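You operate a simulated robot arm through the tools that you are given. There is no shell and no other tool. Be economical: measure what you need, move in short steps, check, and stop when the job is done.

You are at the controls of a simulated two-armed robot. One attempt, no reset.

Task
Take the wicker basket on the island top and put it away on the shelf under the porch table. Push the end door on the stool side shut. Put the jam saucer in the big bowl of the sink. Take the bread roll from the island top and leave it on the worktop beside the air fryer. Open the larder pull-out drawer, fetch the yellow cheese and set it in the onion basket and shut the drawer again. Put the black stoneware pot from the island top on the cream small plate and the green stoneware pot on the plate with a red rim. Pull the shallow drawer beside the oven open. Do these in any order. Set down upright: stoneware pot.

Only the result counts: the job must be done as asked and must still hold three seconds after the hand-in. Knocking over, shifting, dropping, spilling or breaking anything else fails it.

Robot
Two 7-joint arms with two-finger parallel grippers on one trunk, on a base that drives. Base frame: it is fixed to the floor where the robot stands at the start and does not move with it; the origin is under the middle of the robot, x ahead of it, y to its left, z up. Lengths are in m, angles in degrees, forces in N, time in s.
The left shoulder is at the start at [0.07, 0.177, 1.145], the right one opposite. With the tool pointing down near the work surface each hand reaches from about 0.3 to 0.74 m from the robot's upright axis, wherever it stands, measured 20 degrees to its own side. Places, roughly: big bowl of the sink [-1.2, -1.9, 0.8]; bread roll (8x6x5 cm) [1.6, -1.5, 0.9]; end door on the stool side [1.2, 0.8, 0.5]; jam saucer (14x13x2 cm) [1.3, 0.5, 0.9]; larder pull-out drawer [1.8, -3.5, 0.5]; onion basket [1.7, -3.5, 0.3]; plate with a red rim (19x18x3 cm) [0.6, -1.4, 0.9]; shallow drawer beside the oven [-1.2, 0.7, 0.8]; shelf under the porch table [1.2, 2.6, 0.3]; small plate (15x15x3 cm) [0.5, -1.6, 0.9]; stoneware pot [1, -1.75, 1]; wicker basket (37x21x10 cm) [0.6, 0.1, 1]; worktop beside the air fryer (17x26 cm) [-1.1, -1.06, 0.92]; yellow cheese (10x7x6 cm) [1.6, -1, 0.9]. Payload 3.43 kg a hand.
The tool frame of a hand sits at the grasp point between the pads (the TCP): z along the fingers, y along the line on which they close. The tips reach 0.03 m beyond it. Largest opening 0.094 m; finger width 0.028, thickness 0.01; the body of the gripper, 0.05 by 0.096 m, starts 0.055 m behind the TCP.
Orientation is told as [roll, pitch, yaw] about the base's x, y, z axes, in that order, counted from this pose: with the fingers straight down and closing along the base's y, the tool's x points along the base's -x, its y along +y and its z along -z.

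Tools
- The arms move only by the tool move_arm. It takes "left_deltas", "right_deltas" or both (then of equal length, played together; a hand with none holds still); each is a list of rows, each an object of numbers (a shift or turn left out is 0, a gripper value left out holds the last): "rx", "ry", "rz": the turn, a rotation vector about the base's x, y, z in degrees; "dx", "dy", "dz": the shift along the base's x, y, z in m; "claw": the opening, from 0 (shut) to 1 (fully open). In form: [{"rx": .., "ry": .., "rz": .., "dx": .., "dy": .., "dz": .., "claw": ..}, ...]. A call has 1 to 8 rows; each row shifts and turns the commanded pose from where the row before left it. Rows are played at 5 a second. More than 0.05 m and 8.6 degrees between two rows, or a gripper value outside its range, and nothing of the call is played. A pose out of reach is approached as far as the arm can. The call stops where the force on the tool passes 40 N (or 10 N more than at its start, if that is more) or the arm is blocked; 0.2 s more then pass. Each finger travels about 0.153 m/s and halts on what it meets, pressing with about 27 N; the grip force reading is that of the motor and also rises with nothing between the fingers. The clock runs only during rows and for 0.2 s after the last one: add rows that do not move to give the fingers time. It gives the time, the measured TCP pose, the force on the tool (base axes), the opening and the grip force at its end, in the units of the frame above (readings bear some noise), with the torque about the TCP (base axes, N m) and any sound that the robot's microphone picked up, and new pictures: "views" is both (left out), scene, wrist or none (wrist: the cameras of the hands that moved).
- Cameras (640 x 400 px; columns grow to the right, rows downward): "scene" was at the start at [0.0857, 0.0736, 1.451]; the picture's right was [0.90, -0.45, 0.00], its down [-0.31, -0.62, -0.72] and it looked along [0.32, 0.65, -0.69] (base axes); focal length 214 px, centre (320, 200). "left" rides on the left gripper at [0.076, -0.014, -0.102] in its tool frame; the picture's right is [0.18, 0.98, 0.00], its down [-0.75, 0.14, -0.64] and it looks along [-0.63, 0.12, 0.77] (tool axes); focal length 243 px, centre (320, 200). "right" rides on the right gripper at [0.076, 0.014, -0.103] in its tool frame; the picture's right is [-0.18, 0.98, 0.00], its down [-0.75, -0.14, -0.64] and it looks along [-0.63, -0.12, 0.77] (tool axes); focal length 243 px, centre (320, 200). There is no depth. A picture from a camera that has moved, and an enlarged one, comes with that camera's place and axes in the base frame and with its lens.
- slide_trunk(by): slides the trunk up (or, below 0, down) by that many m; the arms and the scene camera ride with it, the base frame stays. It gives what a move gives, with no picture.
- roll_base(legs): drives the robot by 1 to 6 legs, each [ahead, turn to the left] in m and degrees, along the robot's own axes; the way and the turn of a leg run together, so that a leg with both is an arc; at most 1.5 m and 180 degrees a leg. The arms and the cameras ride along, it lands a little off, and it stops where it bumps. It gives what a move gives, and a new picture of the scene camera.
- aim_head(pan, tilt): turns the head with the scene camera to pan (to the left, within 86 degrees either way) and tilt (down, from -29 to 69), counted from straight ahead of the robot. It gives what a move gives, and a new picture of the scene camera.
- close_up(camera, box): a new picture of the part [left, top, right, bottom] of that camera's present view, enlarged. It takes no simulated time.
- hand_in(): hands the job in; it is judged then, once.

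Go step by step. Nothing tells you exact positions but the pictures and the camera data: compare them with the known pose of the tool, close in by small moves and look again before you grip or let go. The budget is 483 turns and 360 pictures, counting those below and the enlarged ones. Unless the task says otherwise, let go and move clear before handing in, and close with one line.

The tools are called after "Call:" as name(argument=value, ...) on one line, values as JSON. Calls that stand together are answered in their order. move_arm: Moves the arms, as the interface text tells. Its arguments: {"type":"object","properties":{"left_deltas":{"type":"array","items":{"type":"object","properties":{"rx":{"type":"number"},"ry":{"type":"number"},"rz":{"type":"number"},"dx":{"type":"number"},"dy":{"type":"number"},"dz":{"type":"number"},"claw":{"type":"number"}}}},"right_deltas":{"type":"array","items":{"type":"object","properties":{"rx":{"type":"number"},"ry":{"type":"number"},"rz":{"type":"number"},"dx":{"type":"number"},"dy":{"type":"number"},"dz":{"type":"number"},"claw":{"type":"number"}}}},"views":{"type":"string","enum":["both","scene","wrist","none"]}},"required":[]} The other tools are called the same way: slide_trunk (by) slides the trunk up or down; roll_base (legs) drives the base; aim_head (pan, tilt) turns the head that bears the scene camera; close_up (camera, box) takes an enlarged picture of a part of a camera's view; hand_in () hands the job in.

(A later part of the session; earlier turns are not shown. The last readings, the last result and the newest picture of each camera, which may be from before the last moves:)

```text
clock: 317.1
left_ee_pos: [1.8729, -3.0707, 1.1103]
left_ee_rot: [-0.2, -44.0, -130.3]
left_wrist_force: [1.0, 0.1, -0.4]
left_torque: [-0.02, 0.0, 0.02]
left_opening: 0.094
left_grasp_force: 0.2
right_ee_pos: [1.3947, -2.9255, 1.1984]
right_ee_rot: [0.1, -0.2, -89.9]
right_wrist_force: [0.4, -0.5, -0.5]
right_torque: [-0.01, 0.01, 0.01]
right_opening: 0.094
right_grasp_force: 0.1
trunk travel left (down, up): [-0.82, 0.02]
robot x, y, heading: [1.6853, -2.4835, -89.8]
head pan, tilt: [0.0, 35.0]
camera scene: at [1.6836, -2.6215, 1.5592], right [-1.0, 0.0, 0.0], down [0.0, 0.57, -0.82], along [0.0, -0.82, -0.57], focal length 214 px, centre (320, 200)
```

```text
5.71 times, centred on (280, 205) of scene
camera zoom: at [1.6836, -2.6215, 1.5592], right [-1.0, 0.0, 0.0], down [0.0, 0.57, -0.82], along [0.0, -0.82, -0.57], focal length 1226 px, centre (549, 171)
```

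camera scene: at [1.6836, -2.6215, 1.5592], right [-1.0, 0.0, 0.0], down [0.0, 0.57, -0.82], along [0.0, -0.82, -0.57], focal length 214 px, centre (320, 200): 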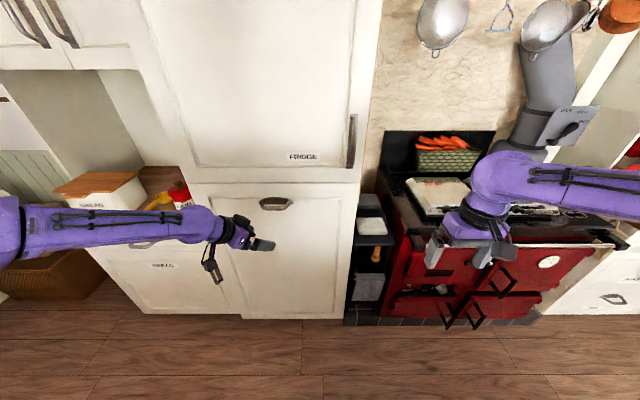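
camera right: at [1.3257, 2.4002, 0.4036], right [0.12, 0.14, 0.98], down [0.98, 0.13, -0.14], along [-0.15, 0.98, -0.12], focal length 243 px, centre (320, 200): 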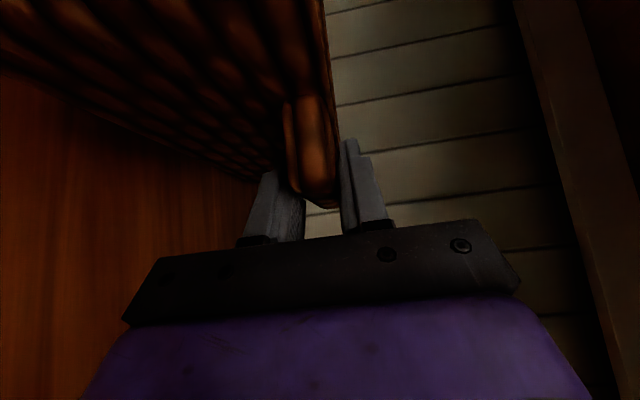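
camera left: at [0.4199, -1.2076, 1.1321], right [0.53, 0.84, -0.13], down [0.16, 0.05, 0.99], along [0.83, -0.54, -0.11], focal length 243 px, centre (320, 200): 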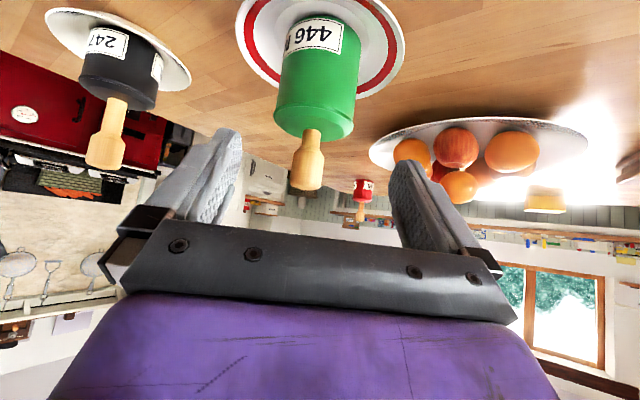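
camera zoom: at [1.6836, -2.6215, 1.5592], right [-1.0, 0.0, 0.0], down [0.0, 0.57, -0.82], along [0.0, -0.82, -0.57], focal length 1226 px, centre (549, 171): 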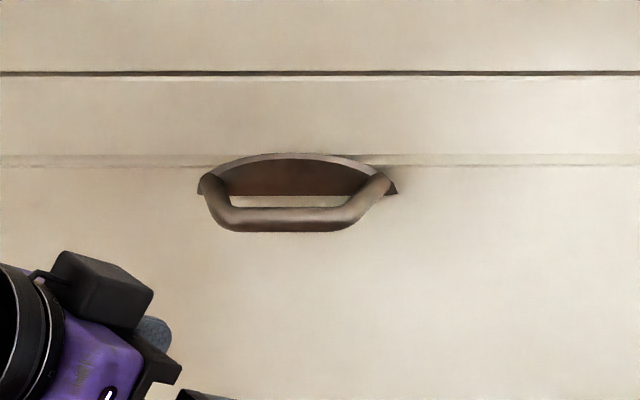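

Call:
move_arm(left_deltas=[{"rx": -5.6, "ry": 4.75}, {"rx": -5.6, "ry": 4.75}, {"rx": -5.6, "ry": 4.75}, {"rx": -5.6, "ry": 4.75}, {"rx": -5.6, "ry": 4.75}, {"rx": -5.6, "ry": 4.75}], views="none")

Call:
move_arm(left_deltas=[{"rx": 5.3, "ry": 6.25}, {"rx": 5.3, "ry": 6.25}, {"rx": 5.3, "ry": 6.25}, {"rx": 5.3, "ry": 6.25}, {"rx": 5.3, "ry": 6.25}, {"rx": 5.3, "ry": 6.25}, {"rx": 5.3, "ry": 6.25}, {"rx": 5.3, "ry": 6.25}], views="none")

Call:
move_arm(left_deltas=[{"rx": 5.3, "ry": 6.25}, {"rx": 5.3, "ry": 6.25}, {"rx": 5.3, "ry": 6.25}, {}], views="both")

```text
clock: 318.6
left_ee_pos: [1.8717, -3.074, 1.1136]
left_ee_rot: [0.5, -88.3, -130.7]
left_wrist_force: [0.6, -0.2, 2.4]
left_torque: [0.11, -0.07, -0.03]
left_opening: 0.0939
left_grasp_force: 0.0
right_ee_pos: [1.393, -2.926, 1.1982]
right_ee_rot: [0.2, -0.2, -89.8]
right_wrist_force: [-0.2, -0.2, -0.5]
right_torque: [0.01, 0.01, 0.02]
right_opening: 0.0941
right_grasp_force: 0.0
trunk travel left (down, up): [-0.82, 0.02]
robot x, y, heading: [1.6862, -2.4794, -90.0]
head pan, tilt: [0.0, 35.0]
```

```text
clock: 320.4
left_ee_pos: [1.8717, -3.072, 1.1116]
left_ee_rot: [-89.2, -24.3, -42.3]
left_wrist_force: [1.4, 0.6, -0.7]
left_torque: [-0.02, -0.01, 0.01]
left_opening: 0.0939
left_grasp_force: 0.2
right_ee_pos: [1.393, -2.9257, 1.1976]
right_ee_rot: [0.1, -0.2, -89.8]
right_wrist_force: [0.4, 0.1, -0.4]
right_torque: [0.0, -0.01, -0.01]
right_opening: 0.0939
right_grasp_force: 0.1
trunk travel left (down, up): [-0.82, 0.02]
robot x, y, heading: [1.6844, -2.4845, -89.5]
head pan, tilt: [0.0, 35.0]
```

```text
clock: 321.4
left_ee_pos: [1.8726, -3.0717, 1.1115]
left_ee_rot: [-90.2, 0.3, -42.0]
left_wrist_force: [0.8, 0.5, 1.1]
left_torque: [0.02, 0.01, -0.01]
left_opening: 0.0939
left_grasp_force: 0.1
right_ee_pos: [1.3945, -2.9256, 1.1984]
right_ee_rot: [0.0, -0.2, -89.9]
right_wrist_force: [0.4, 1.3, 0.6]
right_torque: [0.04, 0.0, -0.01]
right_opening: 0.0941
right_grasp_force: 0.0
trunk travel left (down, up): [-0.82, 0.02]
robot x, y, heading: [1.6831, -2.4845, -89.7]
head pan, tilt: [0.0, 35.0]
camera scene: at [1.6838, -2.6214, 1.5592], right [-1.0, 0.0, 0.0], down [0.0, 0.57, -0.82], along [0.0, -0.82, -0.57], focal length 214 px, centre (320, 200)
camera left: at [1.8849, -2.945, 1.1262], right [-0.14, 0.13, -0.98], down [0.99, -0.03, -0.15], along [-0.05, -0.99, -0.12], focal length 243 px, centre (320, 200)
```

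scene: 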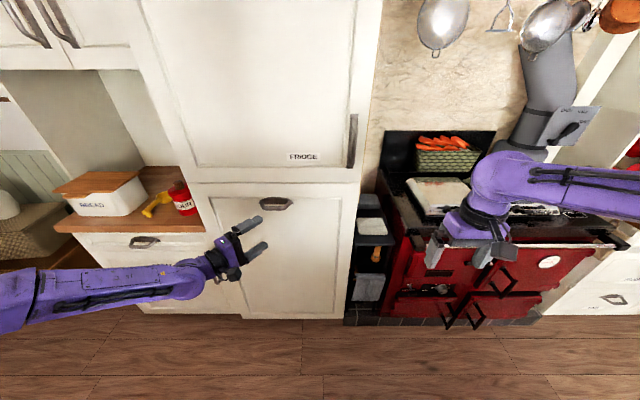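
left: 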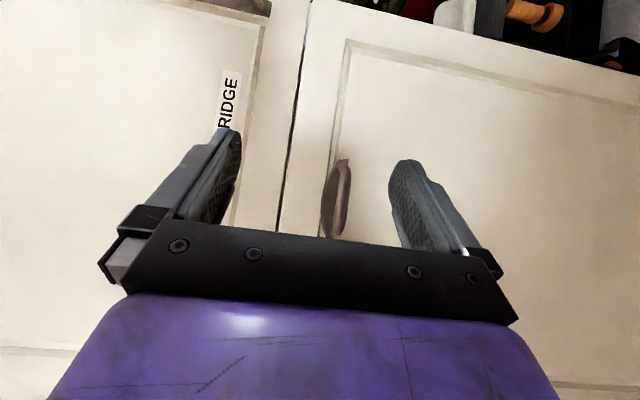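

Call:
move_arm(left_deltas=[{"dz": -0.025, "claw": 0.6}, {"dz": -0.026}, {"dy": -0.04}, {"dy": -0.04}, {"dy": -0.04}, {}], views="both")

Call:
close_up(camera="scene", box=[220, 165, 340, 245])

```text
clock: 322.8
left_ee_pos: [1.8709, -3.192, 1.0593]
left_ee_rot: [-90.2, 0.2, -42.2]
left_wrist_force: [-0.3, -0.1, -0.5]
left_torque: [0.01, -0.01, -0.03]
left_opening: 0.0565
left_grasp_force: 0.0
right_ee_pos: [1.3942, -2.9242, 1.1982]
right_ee_rot: [0.0, -0.2, -89.8]
right_wrist_force: [-0.7, 0.9, 0.1]
right_torque: [0.0, 0.0, 0.0]
right_opening: 0.0941
right_grasp_force: 0.0
trunk travel left (down, up): [-0.82, 0.02]
robot x, y, heading: [1.6828, -2.4818, -89.8]
head pan, tilt: [0.0, 35.0]
camera scene: at [1.684, -2.6207, 1.5593], right [-1.0, 0.0, 0.0], down [0.0, 0.57, -0.82], along [0.0, -0.82, -0.57], focal length 214 px, centre (320, 200)
camera left: at [1.8828, -3.0641, 1.0728], right [-0.14, 0.12, -0.98], down [0.99, -0.03, -0.14], along [-0.05, -0.99, -0.12], focal length 243 px, centre (320, 200)
```

scene: 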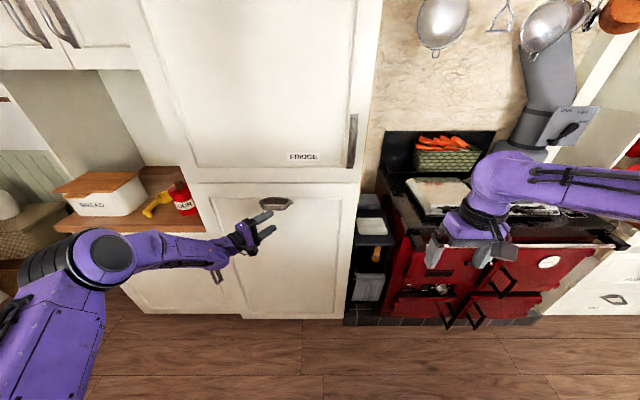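
left: 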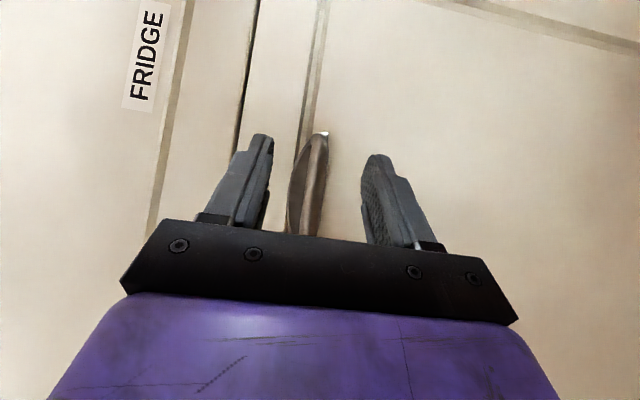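

```text
5.00 times, centred on (280, 205) of scene
camera zoom: at [1.684, -2.6207, 1.5593], right [-1.0, 0.0, 0.0], down [0.0, 0.57, -0.82], along [0.0, -0.82, -0.57], focal length 1072 px, centre (520, 175)
```

zoom: 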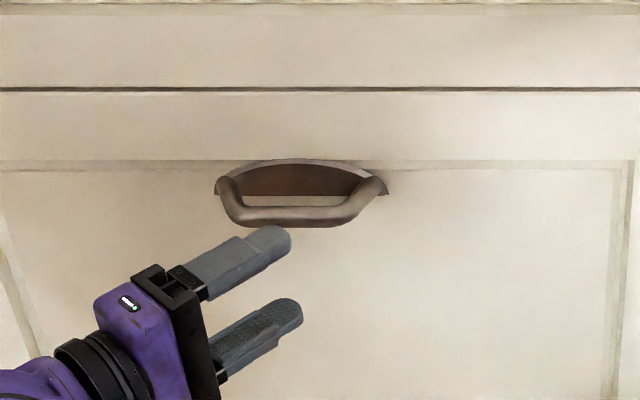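

Call:
move_arm(left_deltas=[{"dy": -0.025, "dz": -0.003}, {"dy": -0.025}, {"dy": -0.015}, {}], views="wrist")

Call:
close_up(camera="scene", box=[220, 165, 340, 245])

```text
clock: 323.8
left_ee_pos: [1.871, -3.2563, 1.0569]
left_ee_rot: [-90.1, 0.1, -42.1]
left_wrist_force: [-0.5, -0.8, -0.3]
left_torque: [0.02, -0.01, 0.01]
left_opening: 0.0562
left_grasp_force: 0.0
right_ee_pos: [1.3945, -2.926, 1.1976]
right_ee_rot: [0.1, -0.2, -89.9]
right_wrist_force: [0.1, 0.4, -0.3]
right_torque: [-0.01, 0.03, 0.0]
right_opening: 0.094
right_grasp_force: 0.1
trunk travel left (down, up): [-0.82, 0.02]
robot x, y, heading: [1.685, -2.4865, -89.7]
head pan, tilt: [0.0, 35.0]
camera left: at [1.8827, -3.1303, 1.0709], right [-0.14, 0.13, -0.98], down [0.99, -0.03, -0.14], along [-0.05, -0.99, -0.12], focal length 243 px, centre (320, 200)
```

left: 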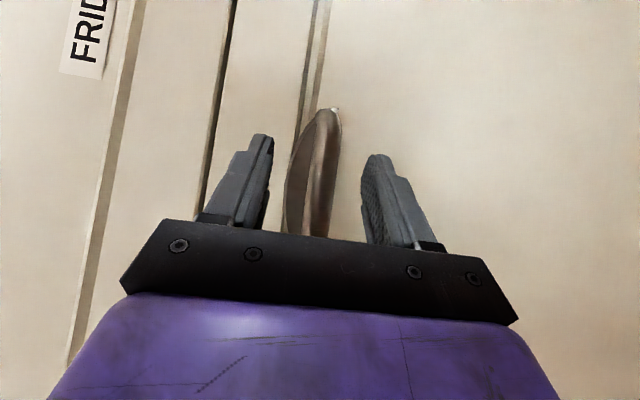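

```text
5.00 times, centred on (280, 205) of scene
camera zoom: at [1.6835, -2.6216, 1.5592], right [-1.0, 0.0, 0.0], down [0.0, 0.57, -0.82], along [0.0, -0.82, -0.57], focal length 1072 px, centre (520, 175)
```

zoom: 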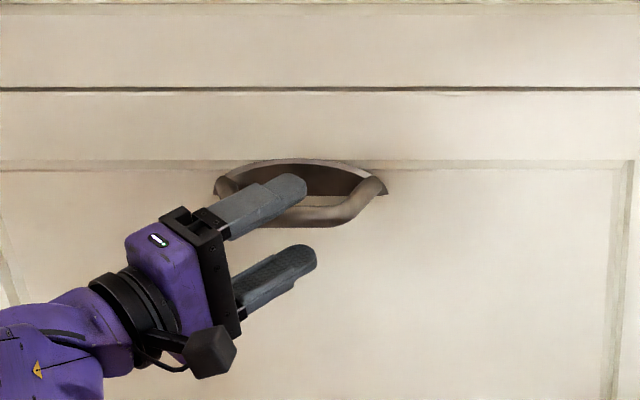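

Call:
move_arm(left_deltas=[{"dy": -0.008}, {"claw": 0.3}, {"claw": 0.0}, {}], views="wrist")

```text
clock: 324.8
left_ee_pos: [1.8698, -3.2644, 1.0539]
left_ee_rot: [-89.6, 0.3, -42.2]
left_wrist_force: [-1.3, 8.2, -15.4]
left_torque: [0.4, -0.15, 0.01]
left_opening: 0.0177
left_grasp_force: 44.9
right_ee_pos: [1.3946, -2.928, 1.1977]
right_ee_rot: [0.0, -0.1, -89.8]
right_wrist_force: [0.2, 0.9, 0.1]
right_torque: [0.0, 0.0, -0.02]
right_opening: 0.094
right_grasp_force: 0.1
trunk travel left (down, up): [-0.82, 0.02]
robot x, y, heading: [1.6828, -2.4821, -90.2]
head pan, tilt: [0.0, 35.0]
camera left: at [1.8823, -3.1374, 1.0681], right [-0.14, 0.13, -0.98], down [0.99, -0.03, -0.14], along [-0.05, -0.99, -0.13], focal length 243 px, centre (320, 200)
```

left: 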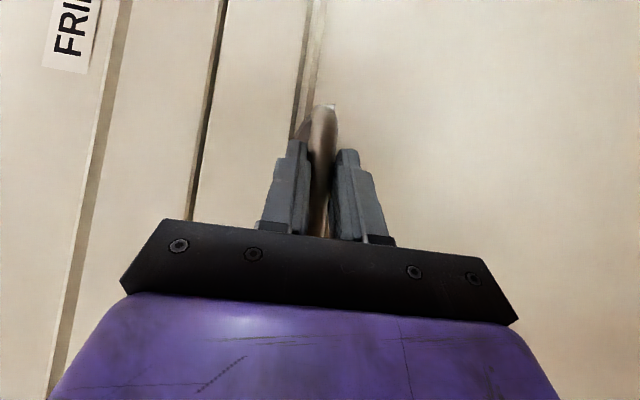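

Call:
move_arm(left_deltas=[{"dy": 0.015}, {"dy": 0.02}, {"dy": 0.03}, {"dy": 0.03}, {"dy": 0.03}], views="scene")

```text
clock: 325.9
left_ee_pos: [1.8696, -3.1377, 1.0539]
left_ee_rot: [-89.5, 0.2, -42.3]
left_wrist_force: [-15.5, 6.5, -32.9]
left_torque: [0.8, 0.11, 0.79]
left_opening: 0.0176
left_grasp_force: 44.9
right_ee_pos: [1.3926, -2.926, 1.1975]
right_ee_rot: [0.2, -0.1, -90.0]
right_wrist_force: [0.5, 1.1, -0.5]
right_torque: [-0.01, 0.05, 0.01]
right_opening: 0.0939
right_grasp_force: 0.1
trunk travel left (down, up): [-0.82, 0.02]
robot x, y, heading: [1.6888, -2.4818, -90.2]
head pan, tilt: [0.0, 35.0]
camera scene: at [1.6809, -2.6213, 1.5589], right [-1.0, 0.0, 0.0], down [0.0, 0.57, -0.82], along [0.0, -0.82, -0.57], focal length 214 px, centre (320, 200)
```

scene: 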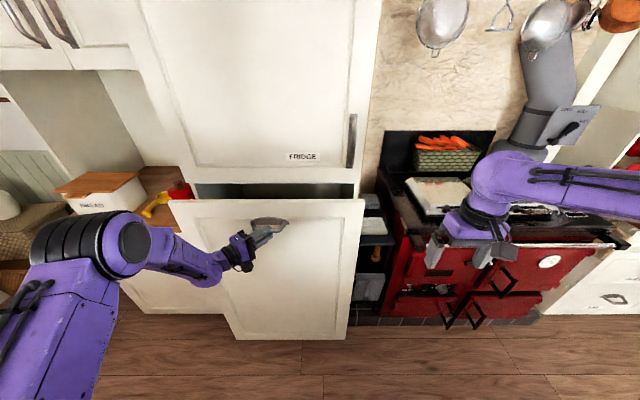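

Call:
move_arm(left_deltas=[{"dz": -0.004, "dy": 0.02}, {"dy": 0.03, "dz": -0.002}, {"dy": 0.03}], views="none")

Call:
roll_base(legs=[[-0.2, 0]])

```text
clock: 326.8
left_ee_pos: [1.8702, -3.0535, 1.0532]
left_ee_rot: [-89.8, 0.0, -42.4]
left_wrist_force: [-12.2, 15.6, -13.2]
left_torque: [0.6, -0.01, -0.67]
left_opening: 0.0179
left_grasp_force: 44.5
right_ee_pos: [1.3923, -2.9191, 1.2009]
right_ee_rot: [0.2, -0.6, -89.8]
right_wrist_force: [0.3, 0.1, 0.1]
right_torque: [-0.06, -0.02, 0.02]
right_opening: 0.094
right_grasp_force: 0.1
trunk travel left (down, up): [-0.82, 0.02]
robot x, y, heading: [1.684, -2.4803, -90.1]
head pan, tilt: [0.0, 35.0]
```

```text
clock: 327.7
left_ee_pos: [1.8717, -3.024, 1.0523]
left_ee_rot: [-90.3, 0.2, -42.0]
left_wrist_force: [3.2, -19.6, 15.7]
left_torque: [-0.47, -0.09, 0.51]
left_opening: 0.0176
left_grasp_force: 45.0
right_ee_pos: [1.3921, -2.8877, 1.1967]
right_ee_rot: [0.2, 0.5, -90.0]
right_wrist_force: [1.0, -0.5, -0.5]
right_torque: [0.01, -0.01, 0.0]
right_opening: 0.0941
right_grasp_force: 0.0
trunk travel left (down, up): [-0.82, 0.02]
robot x, y, heading: [1.6854, -2.4332, -90.2]
head pan, tilt: [0.0, 35.0]
stopped in leg 1: the force on the tool passed its limit (the readings are from after the stop); the commanded pose is now the measured one
camera scene: at [1.6822, -2.5941, 1.5598], right [-1.0, 0.0, 0.0], down [0.0, 0.58, -0.81], along [0.0, -0.81, -0.58], focal length 214 px, centre (320, 200)
```

scene: 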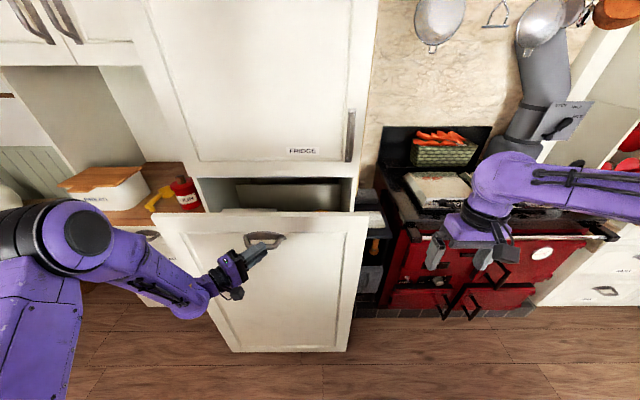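

Call:
move_arm(left_deltas=[{"dy": 0.01}, {"dy": 0.02}, {"dy": 0.025}, {"dy": 0.025}, {"dy": 0.025}, {"dy": 0.025}, {"dy": 0.02}], views="scene")

```text
clock: 329.3
left_ee_pos: [1.8705, -2.8536, 1.0541]
left_ee_rot: [-90.3, 0.0, -42.4]
left_wrist_force: [4.6, 3.7, 12.8]
left_torque: [-0.17, 0.43, 0.5]
left_opening: 0.0177
left_grasp_force: 44.8
right_ee_pos: [1.3934, -2.867, 1.2011]
right_ee_rot: [0.2, -0.7, -89.8]
right_wrist_force: [-0.6, 0.3, -0.5]
right_torque: [-0.04, 0.02, 0.0]
right_opening: 0.0943
right_grasp_force: 0.0
trunk travel left (down, up): [-0.82, 0.02]
robot x, y, heading: [1.684, -2.4358, -90.2]
head pan, tilt: [0.0, 35.0]
camera scene: at [1.6833, -2.5663, 1.5599], right [-1.0, 0.0, 0.0], down [0.0, 0.57, -0.82], along [0.0, -0.82, -0.57], focal length 214 px, centre (320, 200)
```

scene: 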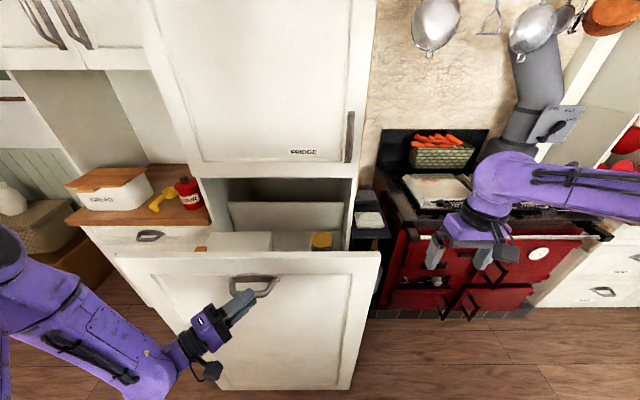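

Call:
aim_head(pan=-8, tilt=50)

Call:
close_up(camera="scene", box=[150, 80, 400, 240])

```text
clock: 330.1
left_ee_pos: [1.8698, -2.8586, 1.0528]
left_ee_rot: [-90.4, -0.2, -42.2]
left_wrist_force: [5.6, -2.2, 26.9]
left_torque: [-0.63, 0.18, -0.86]
left_opening: 0.0179
left_grasp_force: 45.3
right_ee_pos: [1.3937, -2.8707, 1.2001]
right_ee_rot: [0.1, -0.3, -89.9]
right_wrist_force: [0.6, -0.4, -0.1]
right_torque: [-0.01, -0.04, -0.02]
right_opening: 0.094
right_grasp_force: 0.0
trunk travel left (down, up): [-0.82, 0.02]
robot x, y, heading: [1.6834, -2.4331, -90.0]
head pan, tilt: [-8.0, 50.0]
camera scene: at [1.6725, -2.5583, 1.5379], right [-0.99, 0.14, 0.0], down [0.11, 0.76, -0.64], along [-0.09, -0.64, -0.76], focal length 214 px, centre (320, 200)
```

scene: 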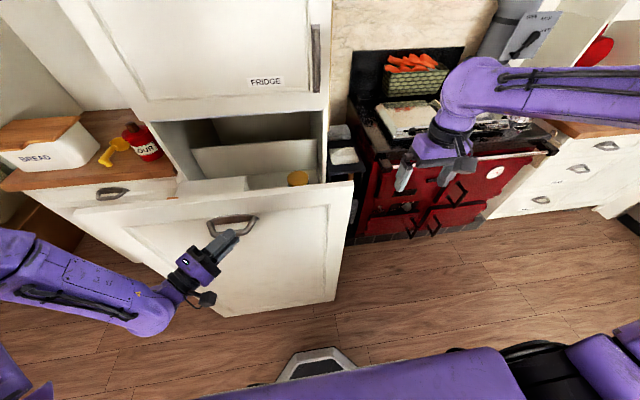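

```text
2.50 times, centred on (275, 160) of scene
camera zoom: at [1.6725, -2.5583, 1.5379], right [-0.99, 0.14, 0.0], down [0.11, 0.76, -0.64], along [-0.09, -0.64, -0.76], focal length 536 px, centre (432, 300)
```

zoom: 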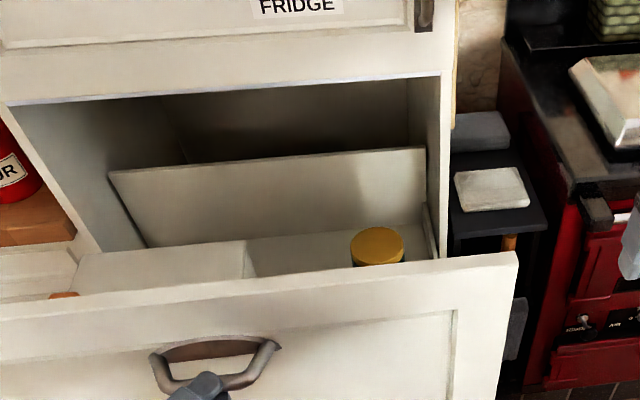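

Call:
move_arm(right_deltas=[{"dx": 0.05}, {"dx": 0.05}, {"dx": 0.05}, {"dx": 0.05}, {"dx": 0.05, "claw": 0.3}, {"dy": -0.03, "dx": 0.03}, {"dy": -0.04}, {}], views="both")

```text
clock: 331.9
left_ee_pos: [1.8707, -2.8565, 1.0519]
left_ee_rot: [-90.5, -0.2, -42.3]
left_wrist_force: [4.2, -1.8, 34.4]
left_torque: [-0.7, 0.37, -0.3]
left_opening: 0.0179
left_grasp_force: 44.8
right_ee_pos: [1.6743, -2.938, 1.2021]
right_ee_rot: [0.2, -0.5, -89.8]
right_wrist_force: [0.1, -0.5, 0.3]
right_torque: [0.02, -0.03, 0.03]
right_opening: 0.0282
right_grasp_force: 0.1
trunk travel left (down, up): [-0.82, 0.02]
robot x, y, heading: [1.6798, -2.4334, -90.1]
head pan, tilt: [-8.0, 50.0]
camera scene: at [1.6722, -2.5568, 1.5379], right [-0.99, 0.14, 0.0], down [0.11, 0.76, -0.64], along [-0.09, -0.64, -0.76], focal length 214 px, centre (320, 200)
camera right: at [1.6886, -2.8615, 1.3047], right [0.98, -0.18, 0.0], down [-0.14, -0.75, 0.65], along [-0.11, -0.64, -0.76], focal length 243 px, centre (320, 200)
```

scene: 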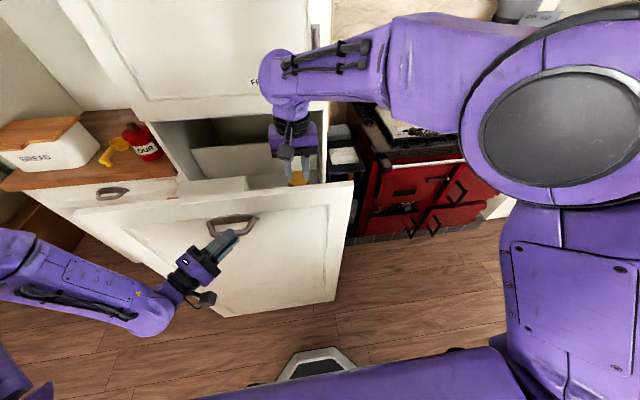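
right: 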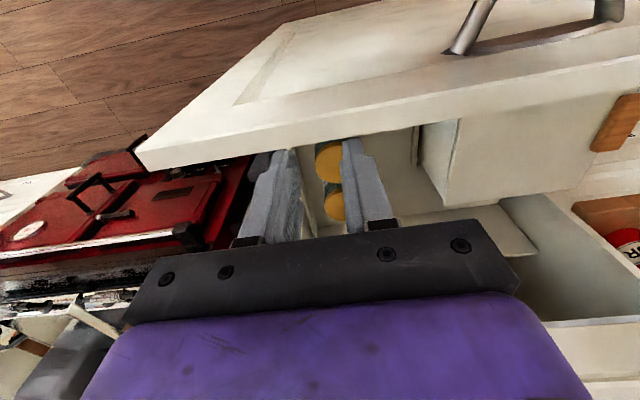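

Call:
move_arm(right_deltas=[{"dx": 0.05, "dz": 0.04, "dy": 0.03, "claw": 0}, {"dx": 0.05, "dz": 0.03, "dy": 0.03}, {"dx": 0.05}, {"dx": 0.03}], views="wrist")

```text
refused: row 1 steps farther than a row can; nothing moved
```

Call:
move_arm(right_deltas=[{"dx": 0.03, "dz": 0.03, "dy": 0.02, "claw": 0}, {"dx": 0.03, "dz": 0.03, "dy": 0.02}, {"dx": 0.04}, {"dx": 0.04}, {"dx": 0.04}, {}], views="wrist")

```text
clock: 333.3
left_ee_pos: [1.8697, -2.8568, 1.0527]
left_ee_rot: [-90.3, -0.4, -42.2]
left_wrist_force: [5.9, -2.7, 32.7]
left_torque: [-0.59, 0.17, 0.39]
left_opening: 0.0178
left_grasp_force: 45.0
right_ee_pos: [1.8397, -2.9117, 1.2615]
right_ee_rot: [0.7, 0.0, -91.5]
right_wrist_force: [0.7, -0.4, 0.4]
right_torque: [-0.04, -0.02, 0.04]
right_opening: 0.0001
right_grasp_force: 26.8
trunk travel left (down, up): [-0.82, 0.02]
robot x, y, heading: [1.686, -2.4365, -90.4]
head pan, tilt: [-8.0, 50.0]
camera right: at [1.8552, -2.8358, 1.3643], right [0.98, -0.21, 0.01], down [-0.17, -0.75, 0.64], along [-0.12, -0.63, -0.77], focal length 243 px, centre (320, 200)
```

right: 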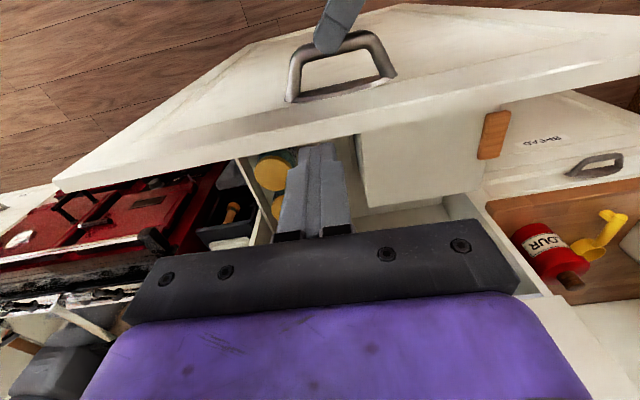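

Call:
move_arm(left_deltas=[{"claw": 0.5}, {}, {"dy": 0.03}, {"dy": 0.03}, {"dy": 0.02, "dx": 0.02}, {}], right_deltas=[{}, {"dx": -0.04}, {"dx": -0.04}, {"dx": -0.05}, {"dx": -0.05}, {"dx": -0.05}], views="none")

Call:
roll_base(legs=[[0, -70]])

```text
clock: 334.7
left_ee_pos: [1.892, -2.7806, 1.0477]
left_ee_rot: [-90.1, -0.1, -42.4]
left_wrist_force: [-0.2, -0.4, -0.4]
left_torque: [-0.01, 0.03, 0.0]
left_opening: 0.0469
left_grasp_force: 0.0
left hand out of reach, approached as far as the arm can: row 5
right_ee_pos: [1.6205, -2.9014, 1.2587]
right_ee_rot: [0.4, -0.3, -89.9]
right_wrist_force: [0.4, -0.1, 0.1]
right_torque: [0.01, -0.04, 0.04]
right_opening: 0.0
right_grasp_force: 26.1
trunk travel left (down, up): [-0.82, 0.02]
robot x, y, heading: [1.6882, -2.4374, -90.4]
head pan, tilt: [-8.0, 50.0]
```

```text
clock: 338.1
left_ee_pos: [1.4373, -2.7572, 1.0465]
left_ee_rot: [-90.4, -0.1, -111.1]
left_wrist_force: [-0.9, 0.2, -0.1]
left_torque: [0.03, -0.02, -0.01]
left_opening: 0.047
left_grasp_force: 0.0
right_ee_pos: [1.2257, -2.548, 1.26]
right_ee_rot: [0.2, -0.4, -158.5]
right_wrist_force: [0.4, 0.5, 0.5]
right_torque: [0.02, 0.01, 0.01]
right_opening: 0.0001
right_grasp_force: 26.7
trunk travel left (down, up): [-0.82, 0.02]
robot x, y, heading: [1.6868, -2.4347, -158.8]
head pan, tilt: [-8.0, 50.0]
camera scene: at [1.5618, -2.4712, 1.5375], right [-0.23, 0.97, 0.0], down [0.75, 0.18, -0.64], along [-0.63, -0.15, -0.77], focal length 214 px, centre (320, 200)
```

scene: 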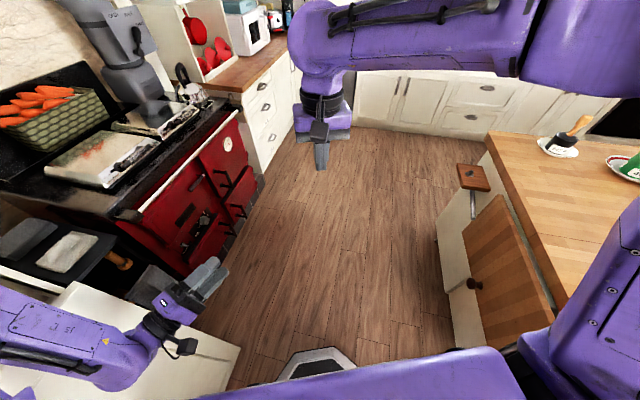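

Call:
roll_base(legs=[[0, 68]])

Call:
move_arm(right_deltas=[{"dx": 0.05}, {"dx": 0.05}, {"dy": -0.04}, {"dy": -0.04}, {"dy": -0.04}, {"dy": -0.04}, {"dy": -0.04}, {}], views="wrist")

```text
clock: 341.5
left_ee_pos: [1.8953, -2.7821, 1.0479]
left_ee_rot: [-90.4, -0.1, -42.4]
left_wrist_force: [-0.1, -0.1, 0.1]
left_torque: [0.0, 0.01, 0.04]
left_opening: 0.0471
left_grasp_force: 0.1
right_ee_pos: [1.6225, -2.9036, 1.2588]
right_ee_rot: [0.2, -0.3, -89.8]
right_wrist_force: [-0.5, 1.1, -0.3]
right_torque: [0.0, 0.0, -0.03]
right_opening: 0.0001
right_grasp_force: 27.1
trunk travel left (down, up): [-0.82, 0.02]
robot x, y, heading: [1.6839, -2.4313, -90.0]
head pan, tilt: [-8.0, 50.0]
camera scene: at [1.6723, -2.5614, 1.5374], right [-0.99, 0.14, 0.0], down [0.11, 0.76, -0.64], along [-0.09, -0.64, -0.77], focal length 214 px, centre (320, 200)
```

scene: 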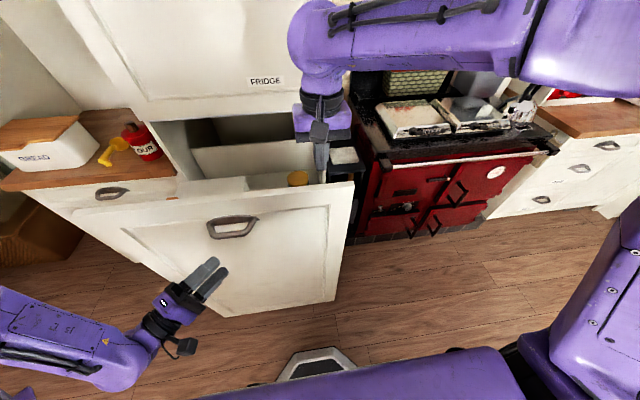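

```text
clock: 343.3
left_ee_pos: [1.8969, -2.7815, 1.0471]
left_ee_rot: [-90.4, 0.1, -42.4]
left_wrist_force: [0.3, 0.1, -0.4]
left_torque: [0.02, 0.01, 0.0]
left_opening: 0.0472
left_grasp_force: 0.1
right_ee_pos: [1.6986, -3.0431, 1.2436]
right_ee_rot: [0.1, -0.3, -89.8]
right_wrist_force: [0.7, -0.1, -1.0]
right_torque: [0.01, 0.04, 0.01]
right_opening: 0.0003
right_grasp_force: 27.2
right hand out of reach, approached as far as the arm can: row 6, 7
trunk travel left (down, up): [-0.82, 0.02]
robot x, y, heading: [1.6862, -2.4372, -89.9]
head pan, tilt: [-8.0, 50.0]
camera right: at [1.7135, -2.9672, 1.3457], right [0.98, -0.18, 0.0], down [-0.14, -0.75, 0.65], along [-0.12, -0.64, -0.76], focal length 243 px, centre (320, 200)
```

right: 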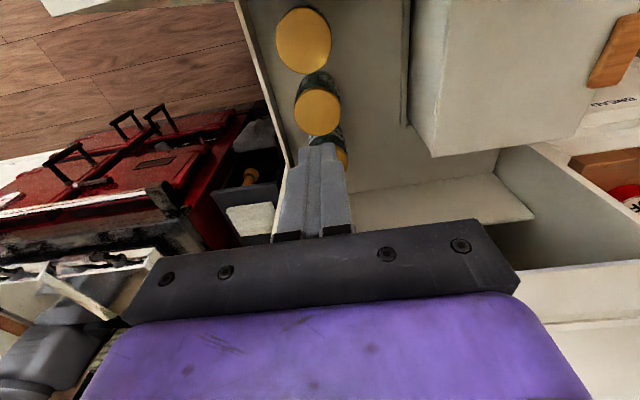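

Call:
close_up(camera="right", box=[220, 0, 540, 200])

```text
2.00 times, centred on (380, 100) of right
camera zoom: at [1.7135, -2.9672, 1.3457], right [0.98, -0.18, 0.0], down [-0.14, -0.75, 0.65], along [-0.12, -0.64, -0.76], focal length 485 px, centre (200, 400)
```

zoom: 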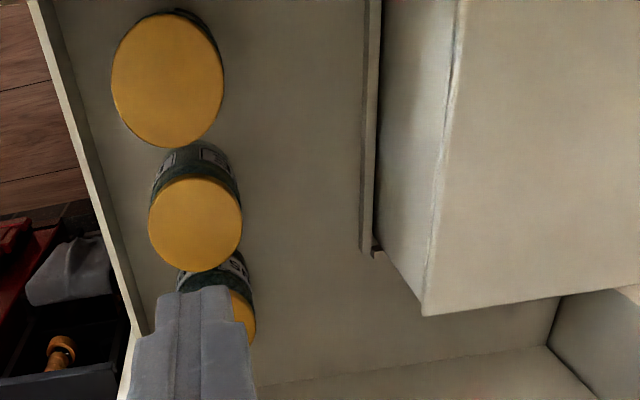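

Call:
move_arm(right_deltas=[{"dy": 0.04}, {"dy": 0.04}, {"dy": 0.04, "dx": -0.03}, {"dy": 0.04, "dx": -0.03}, {"dx": -0.05}, {"dx": -0.05}, {"dx": -0.05}], views="none")

Call:
roll_base(legs=[[0, -90], [0.75, 0], [0, 130]])

Call:
aim_head(pan=0, tilt=45)

```text
clock: 344.9
left_ee_pos: [1.8904, -2.7808, 1.048]
left_ee_rot: [-90.2, -0.2, -42.5]
left_wrist_force: [-0.6, -0.7, -0.1]
left_torque: [0.03, -0.03, 0.01]
left_opening: 0.0473
left_grasp_force: 0.0
right_ee_pos: [1.4815, -2.8862, 1.2409]
right_ee_rot: [0.3, -0.4, -89.8]
right_wrist_force: [-0.5, 0.2, -0.1]
right_torque: [0.0, -0.04, 0.04]
right_opening: 0.0
right_grasp_force: 26.7
trunk travel left (down, up): [-0.82, 0.02]
robot x, y, heading: [1.6848, -2.4359, -89.9]
head pan, tilt: [-8.0, 50.0]
```

```text
clock: 358.2
left_ee_pos: [1.3009, -2.5652, 1.0473]
left_ee_rot: [-90.4, 0.0, -2.7]
left_wrist_force: [0.0, 0.2, -0.3]
left_torque: [0.0, 0.0, 0.0]
left_opening: 0.047
left_grasp_force: 0.1
right_ee_pos: [1.0537, -2.9081, 1.2415]
right_ee_rot: [0.2, -0.3, -50.3]
right_wrist_force: [-0.1, 0.7, -0.7]
right_torque: [-0.02, -0.03, -0.01]
right_opening: 0.0
right_grasp_force: 27.1
trunk travel left (down, up): [-0.82, 0.02]
robot x, y, heading: [0.9166, -2.4318, -50.7]
head pan, tilt: [-8.0, 50.0]
camera scene: at [0.9888, -2.5369, 1.5374], right [-0.85, -0.52, 0.0], down [-0.4, 0.65, -0.64], along [0.34, -0.55, -0.77], focal length 214 px, centre (320, 200)
```

scene: 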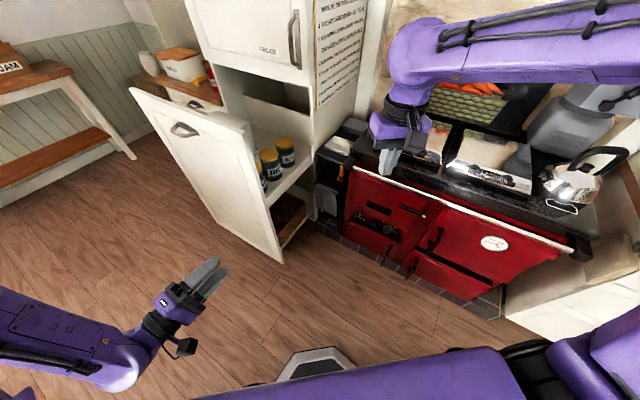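

```text
clock: 358.9
left_ee_pos: [1.3008, -2.5657, 1.0465]
left_ee_rot: [-90.3, 0.0, -2.7]
left_wrist_force: [-0.2, 0.0, -0.4]
left_torque: [-0.03, -0.01, 0.01]
left_opening: 0.0472
left_grasp_force: 0.1
right_ee_pos: [1.0537, -2.9077, 1.2423]
right_ee_rot: [0.2, -0.2, -50.3]
right_wrist_force: [-0.6, 0.2, -0.6]
right_torque: [0.02, -0.04, 0.0]
right_opening: 0.0
right_grasp_force: 27.4
trunk travel left (down, up): [-0.82, 0.02]
robot x, y, heading: [0.9193, -2.4314, -50.4]
head pan, tilt: [0.0, 45.0]
camera scene: at [1.0003, -2.5338, 1.5443], right [-0.77, -0.64, 0.0], down [-0.45, 0.55, -0.71], along [0.45, -0.55, -0.71], focal length 214 px, centre (320, 200)
```

scene: 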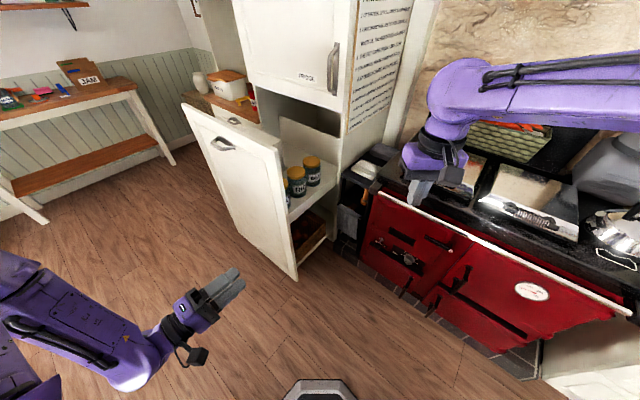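

Call:
close_up(camera="scene", box=[240, 130, 360, 280])

```text
2.67 times, centred on (300, 205) of scene
camera zoom: at [1.0003, -2.5338, 1.5443], right [-0.77, -0.64, 0.0], down [-0.45, 0.55, -0.71], along [0.45, -0.55, -0.71], focal length 572 px, centre (373, 187)
```

zoom: 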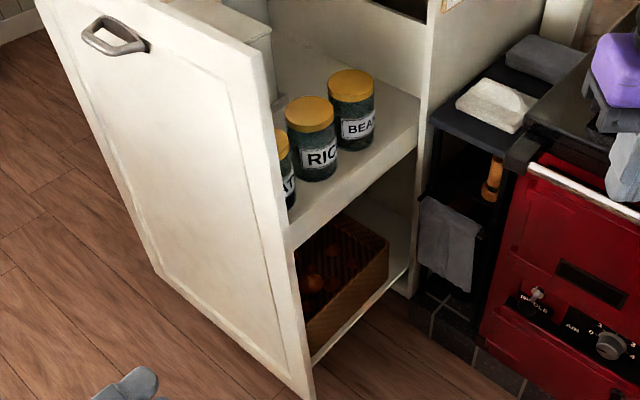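

Call:
roll_base(legs=[[0, 57], [1.42, 0]])

Call:
roll_base(legs=[[0, 83], [1.4, 0]])

```text
clock: 368.6
left_ee_pos: [2.6837, -2.0516, 1.0472]
left_ee_rot: [-90.3, -0.1, 52.3]
left_wrist_force: [0.5, -0.9, -0.4]
left_torque: [0.04, 0.0, 0.01]
left_opening: 0.0471
left_grasp_force: 0.1
right_ee_pos: [2.8217, -2.4496, 1.2424]
right_ee_rot: [0.1, -0.2, 4.9]
right_wrist_force: [-0.6, -0.9, -0.2]
right_torque: [0.02, 0.01, -0.01]
right_opening: 0.0
right_grasp_force: 27.2
trunk travel left (down, up): [-0.82, 0.02]
robot x, y, heading: [2.352, -2.2865, 5.0]
head pan, tilt: [0.0, 45.0]
camera scene: at [2.4838, -2.2779, 1.5444], right [0.08, -1.0, 0.0], down [-0.7, -0.06, -0.71], along [0.7, 0.06, -0.71], focal length 214 px, centre (320, 200)
```

scene: 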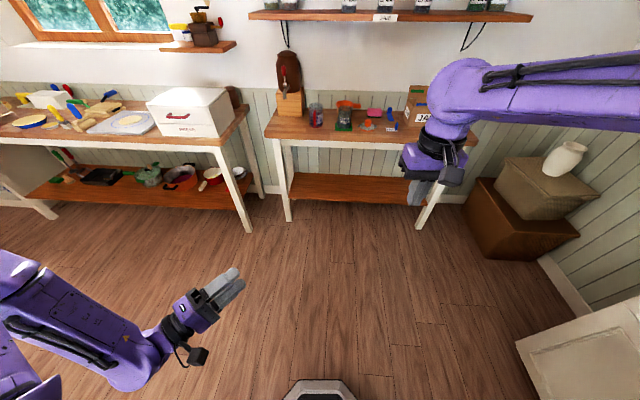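

```text
clock: 379.3
left_ee_pos: [2.1507, -0.5338, 1.0473]
left_ee_rot: [-90.3, -0.1, 138.1]
left_wrist_force: [-1.0, 0.8, 0.1]
left_torque: [-0.02, 0.01, 0.04]
left_opening: 0.0469
left_grasp_force: 0.1
right_ee_pos: [2.5598, -0.425, 1.2425]
right_ee_rot: [0.3, -0.3, 90.7]
right_wrist_force: [-0.9, -0.4, 0.4]
right_torque: [0.01, -0.02, 0.01]
right_opening: 0.0001
right_grasp_force: 26.7
trunk travel left (down, up): [-0.82, 0.02]
robot x, y, heading: [2.3684, -0.8807, 90.4]
head pan, tilt: [0.0, 45.0]
camera scene: at [2.3617, -0.7481, 1.5444], right [1.0, 0.01, 0.0], down [0.01, -0.71, -0.71], along [-0.01, 0.71, -0.71], focal length 214 px, centre (320, 200)
```

scene: 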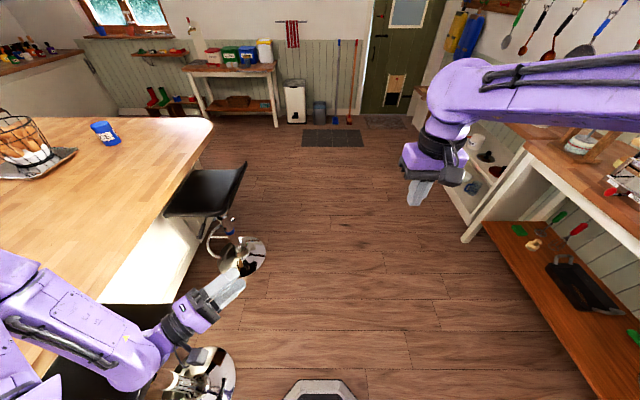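

Call:
move_arm(left_deltas=[{"rx": 5.48, "ry": 6.1, "dz": 0.02}, {"rx": 5.48, "ry": 6.1, "dz": 0.02}, {"rx": 5.48, "ry": 6.1, "dz": 0.02}, {"rx": 5.48, "ry": 6.1, "dz": 0.02}, {"rx": 5.48, "ry": 6.1}, {"rx": 5.48, "ry": 6.1}, {"rx": 5.48, "ry": 6.1}, {"rx": 5.48, "ry": 6.1}], views="none")

Call:
move_arm(left_deltas=[{"rx": 5.48, "ry": 6.1}, {"rx": 5.48, "ry": 6.1}, {"rx": 5.48, "ry": 6.1}, {"rx": -5.58, "ry": 5.0}, {"rx": -5.58, "ry": 5.0}, {"rx": -5.58, "ry": 5.0}, {"rx": -5.58, "ry": 5.0}, {"rx": -5.58, "ry": 5.0}], views="none")

Call:
roll_base(legs=[[0, 89]])

```text
clock: 381.1
left_ee_pos: [2.1295, -0.5015, 1.0906]
left_ee_rot: [-90.4, -65.8, 138.1]
left_wrist_force: [0.5, -0.3, 0.0]
left_torque: [0.0, -0.01, 0.01]
left_opening: 0.0472
left_grasp_force: 0.0
left hand out of reach, approached as far as the arm can: row 1, 2, 3, 4
right_ee_pos: [2.5577, -0.4251, 1.2408]
right_ee_rot: [0.3, -0.3, 90.7]
right_wrist_force: [-0.2, -0.7, 0.2]
right_torque: [-0.01, -0.02, 0.0]
right_opening: 0.0002
right_grasp_force: 27.0
trunk travel left (down, up): [-0.82, 0.02]
robot x, y, heading: [2.36, -0.8815, 90.3]
head pan, tilt: [0.0, 45.0]
```

```text
clock: 382.9
left_ee_pos: [2.1128, -0.4733, 1.0778]
left_ee_rot: [0.1, -52.5, 47.7]
left_wrist_force: [1.1, -0.2, 0.0]
left_torque: [-0.01, -0.03, 0.01]
left_opening: 0.0472
left_grasp_force: 0.1
left hand out of reach, approached as far as the arm can: row 4, 5, 6, 7
right_ee_pos: [2.56, -0.4247, 1.2418]
right_ee_rot: [0.3, -0.2, 90.6]
right_wrist_force: [0.5, 0.1, -0.6]
right_torque: [0.01, 0.0, 0.02]
right_opening: 0.0
right_grasp_force: 26.8
trunk travel left (down, up): [-0.82, 0.02]
robot x, y, heading: [2.3623, -0.8785, 90.1]
head pan, tilt: [0.0, 45.0]
```

```text
clock: 387.1
left_ee_pos: [1.9634, -1.136, 1.0771]
left_ee_rot: [0.0, -52.6, 138.5]
left_wrist_force: [0.9, 0.9, -0.2]
left_torque: [-0.01, 0.03, 0.01]
left_opening: 0.0469
left_grasp_force: 0.1
right_ee_pos: [1.9074, -0.6885, 1.241]
right_ee_rot: [0.2, -0.3, -178.6]
right_wrist_force: [0.2, 0.0, 0.2]
right_torque: [0.0, -0.03, 0.02]
right_opening: 0.0
right_grasp_force: 27.2
trunk travel left (down, up): [-0.82, 0.02]
robot x, y, heading: [2.3658, -0.878, -178.9]
head pan, tilt: [0.0, 45.0]
camera scene: at [2.2314, -0.8818, 1.5444], right [-0.02, 1.0, 0.0], down [0.71, 0.02, -0.71], along [-0.71, -0.02, -0.71], focal length 214 px, centre (320, 200)
```

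scene: 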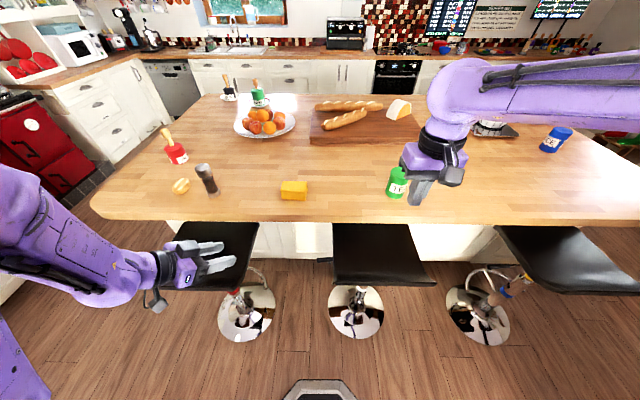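

Call:
move_arm(left_deltas=[{"rx": -4.98, "ry": -5.62, "dz": 0.02}, {"rx": -4.98, "ry": -5.62, "dz": 0.02}, {"rx": -4.98, "ry": -5.62, "dz": 0.02}, {"rx": -4.98, "ry": -5.62}, {"rx": -4.98, "ry": -5.62}, {"rx": -4.98, "ry": -5.62}, {"rx": -4.98, "ry": -5.62}, {"rz": -8, "claw": 1}], views="none")

Call:
move_arm(left_deltas=[{"rz": -8}, {"rz": -8}, {"rz": -8}, {"rz": -8}, {"rz": -8}], views="none")

Call:
close_up(camera="scene", box=[150, 140, 350, 230])

```text
clock: 388.9
left_ee_pos: [1.9547, -1.144, 1.1238]
left_ee_rot: [-0.6, -1.4, 130.6]
left_wrist_force: [0.3, 0.6, 0.0]
left_torque: [0.0, 0.03, 0.0]
left_opening: 0.0938
left_grasp_force: 0.0
left hand out of reach, approached as far as the arm can: row 3, 4, 7
right_ee_pos: [1.9072, -0.6897, 1.2425]
right_ee_rot: [0.3, -0.2, -178.6]
right_wrist_force: [0.2, -0.9, 0.7]
right_torque: [-0.01, 0.02, -0.03]
right_opening: 0.0
right_grasp_force: 27.0
trunk travel left (down, up): [-0.82, 0.02]
robot x, y, heading: [2.3663, -0.8775, -178.7]
head pan, tilt: [0.0, 45.0]
```

```text
clock: 390.1
left_ee_pos: [1.9553, -1.1449, 1.1227]
left_ee_rot: [0.3, -1.6, 90.7]
left_wrist_force: [0.1, -0.4, 0.2]
left_torque: [0.02, 0.0, -0.05]
left_opening: 0.094
left_grasp_force: 0.1
right_ee_pos: [1.9064, -0.6903, 1.2417]
right_ee_rot: [0.2, -0.3, -178.6]
right_wrist_force: [0.0, 0.5, 0.5]
right_torque: [0.01, 0.02, 0.01]
right_opening: 0.0
right_grasp_force: 27.3
trunk travel left (down, up): [-0.82, 0.02]
robot x, y, heading: [2.3648, -0.8796, -178.8]
head pan, tilt: [0.0, 45.0]
```

```text
3.20 times, centred on (250, 185) of scene
camera zoom: at [2.2314, -0.8818, 1.5444], right [-0.02, 1.0, 0.0], down [0.71, 0.02, -0.71], along [-0.71, -0.02, -0.71], focal length 686 px, centre (544, 248)
```

zoom: 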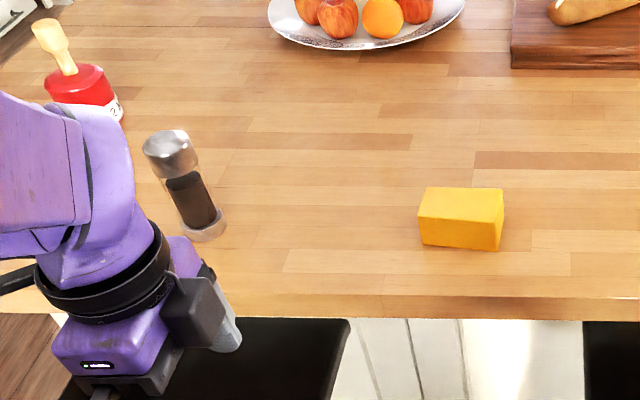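

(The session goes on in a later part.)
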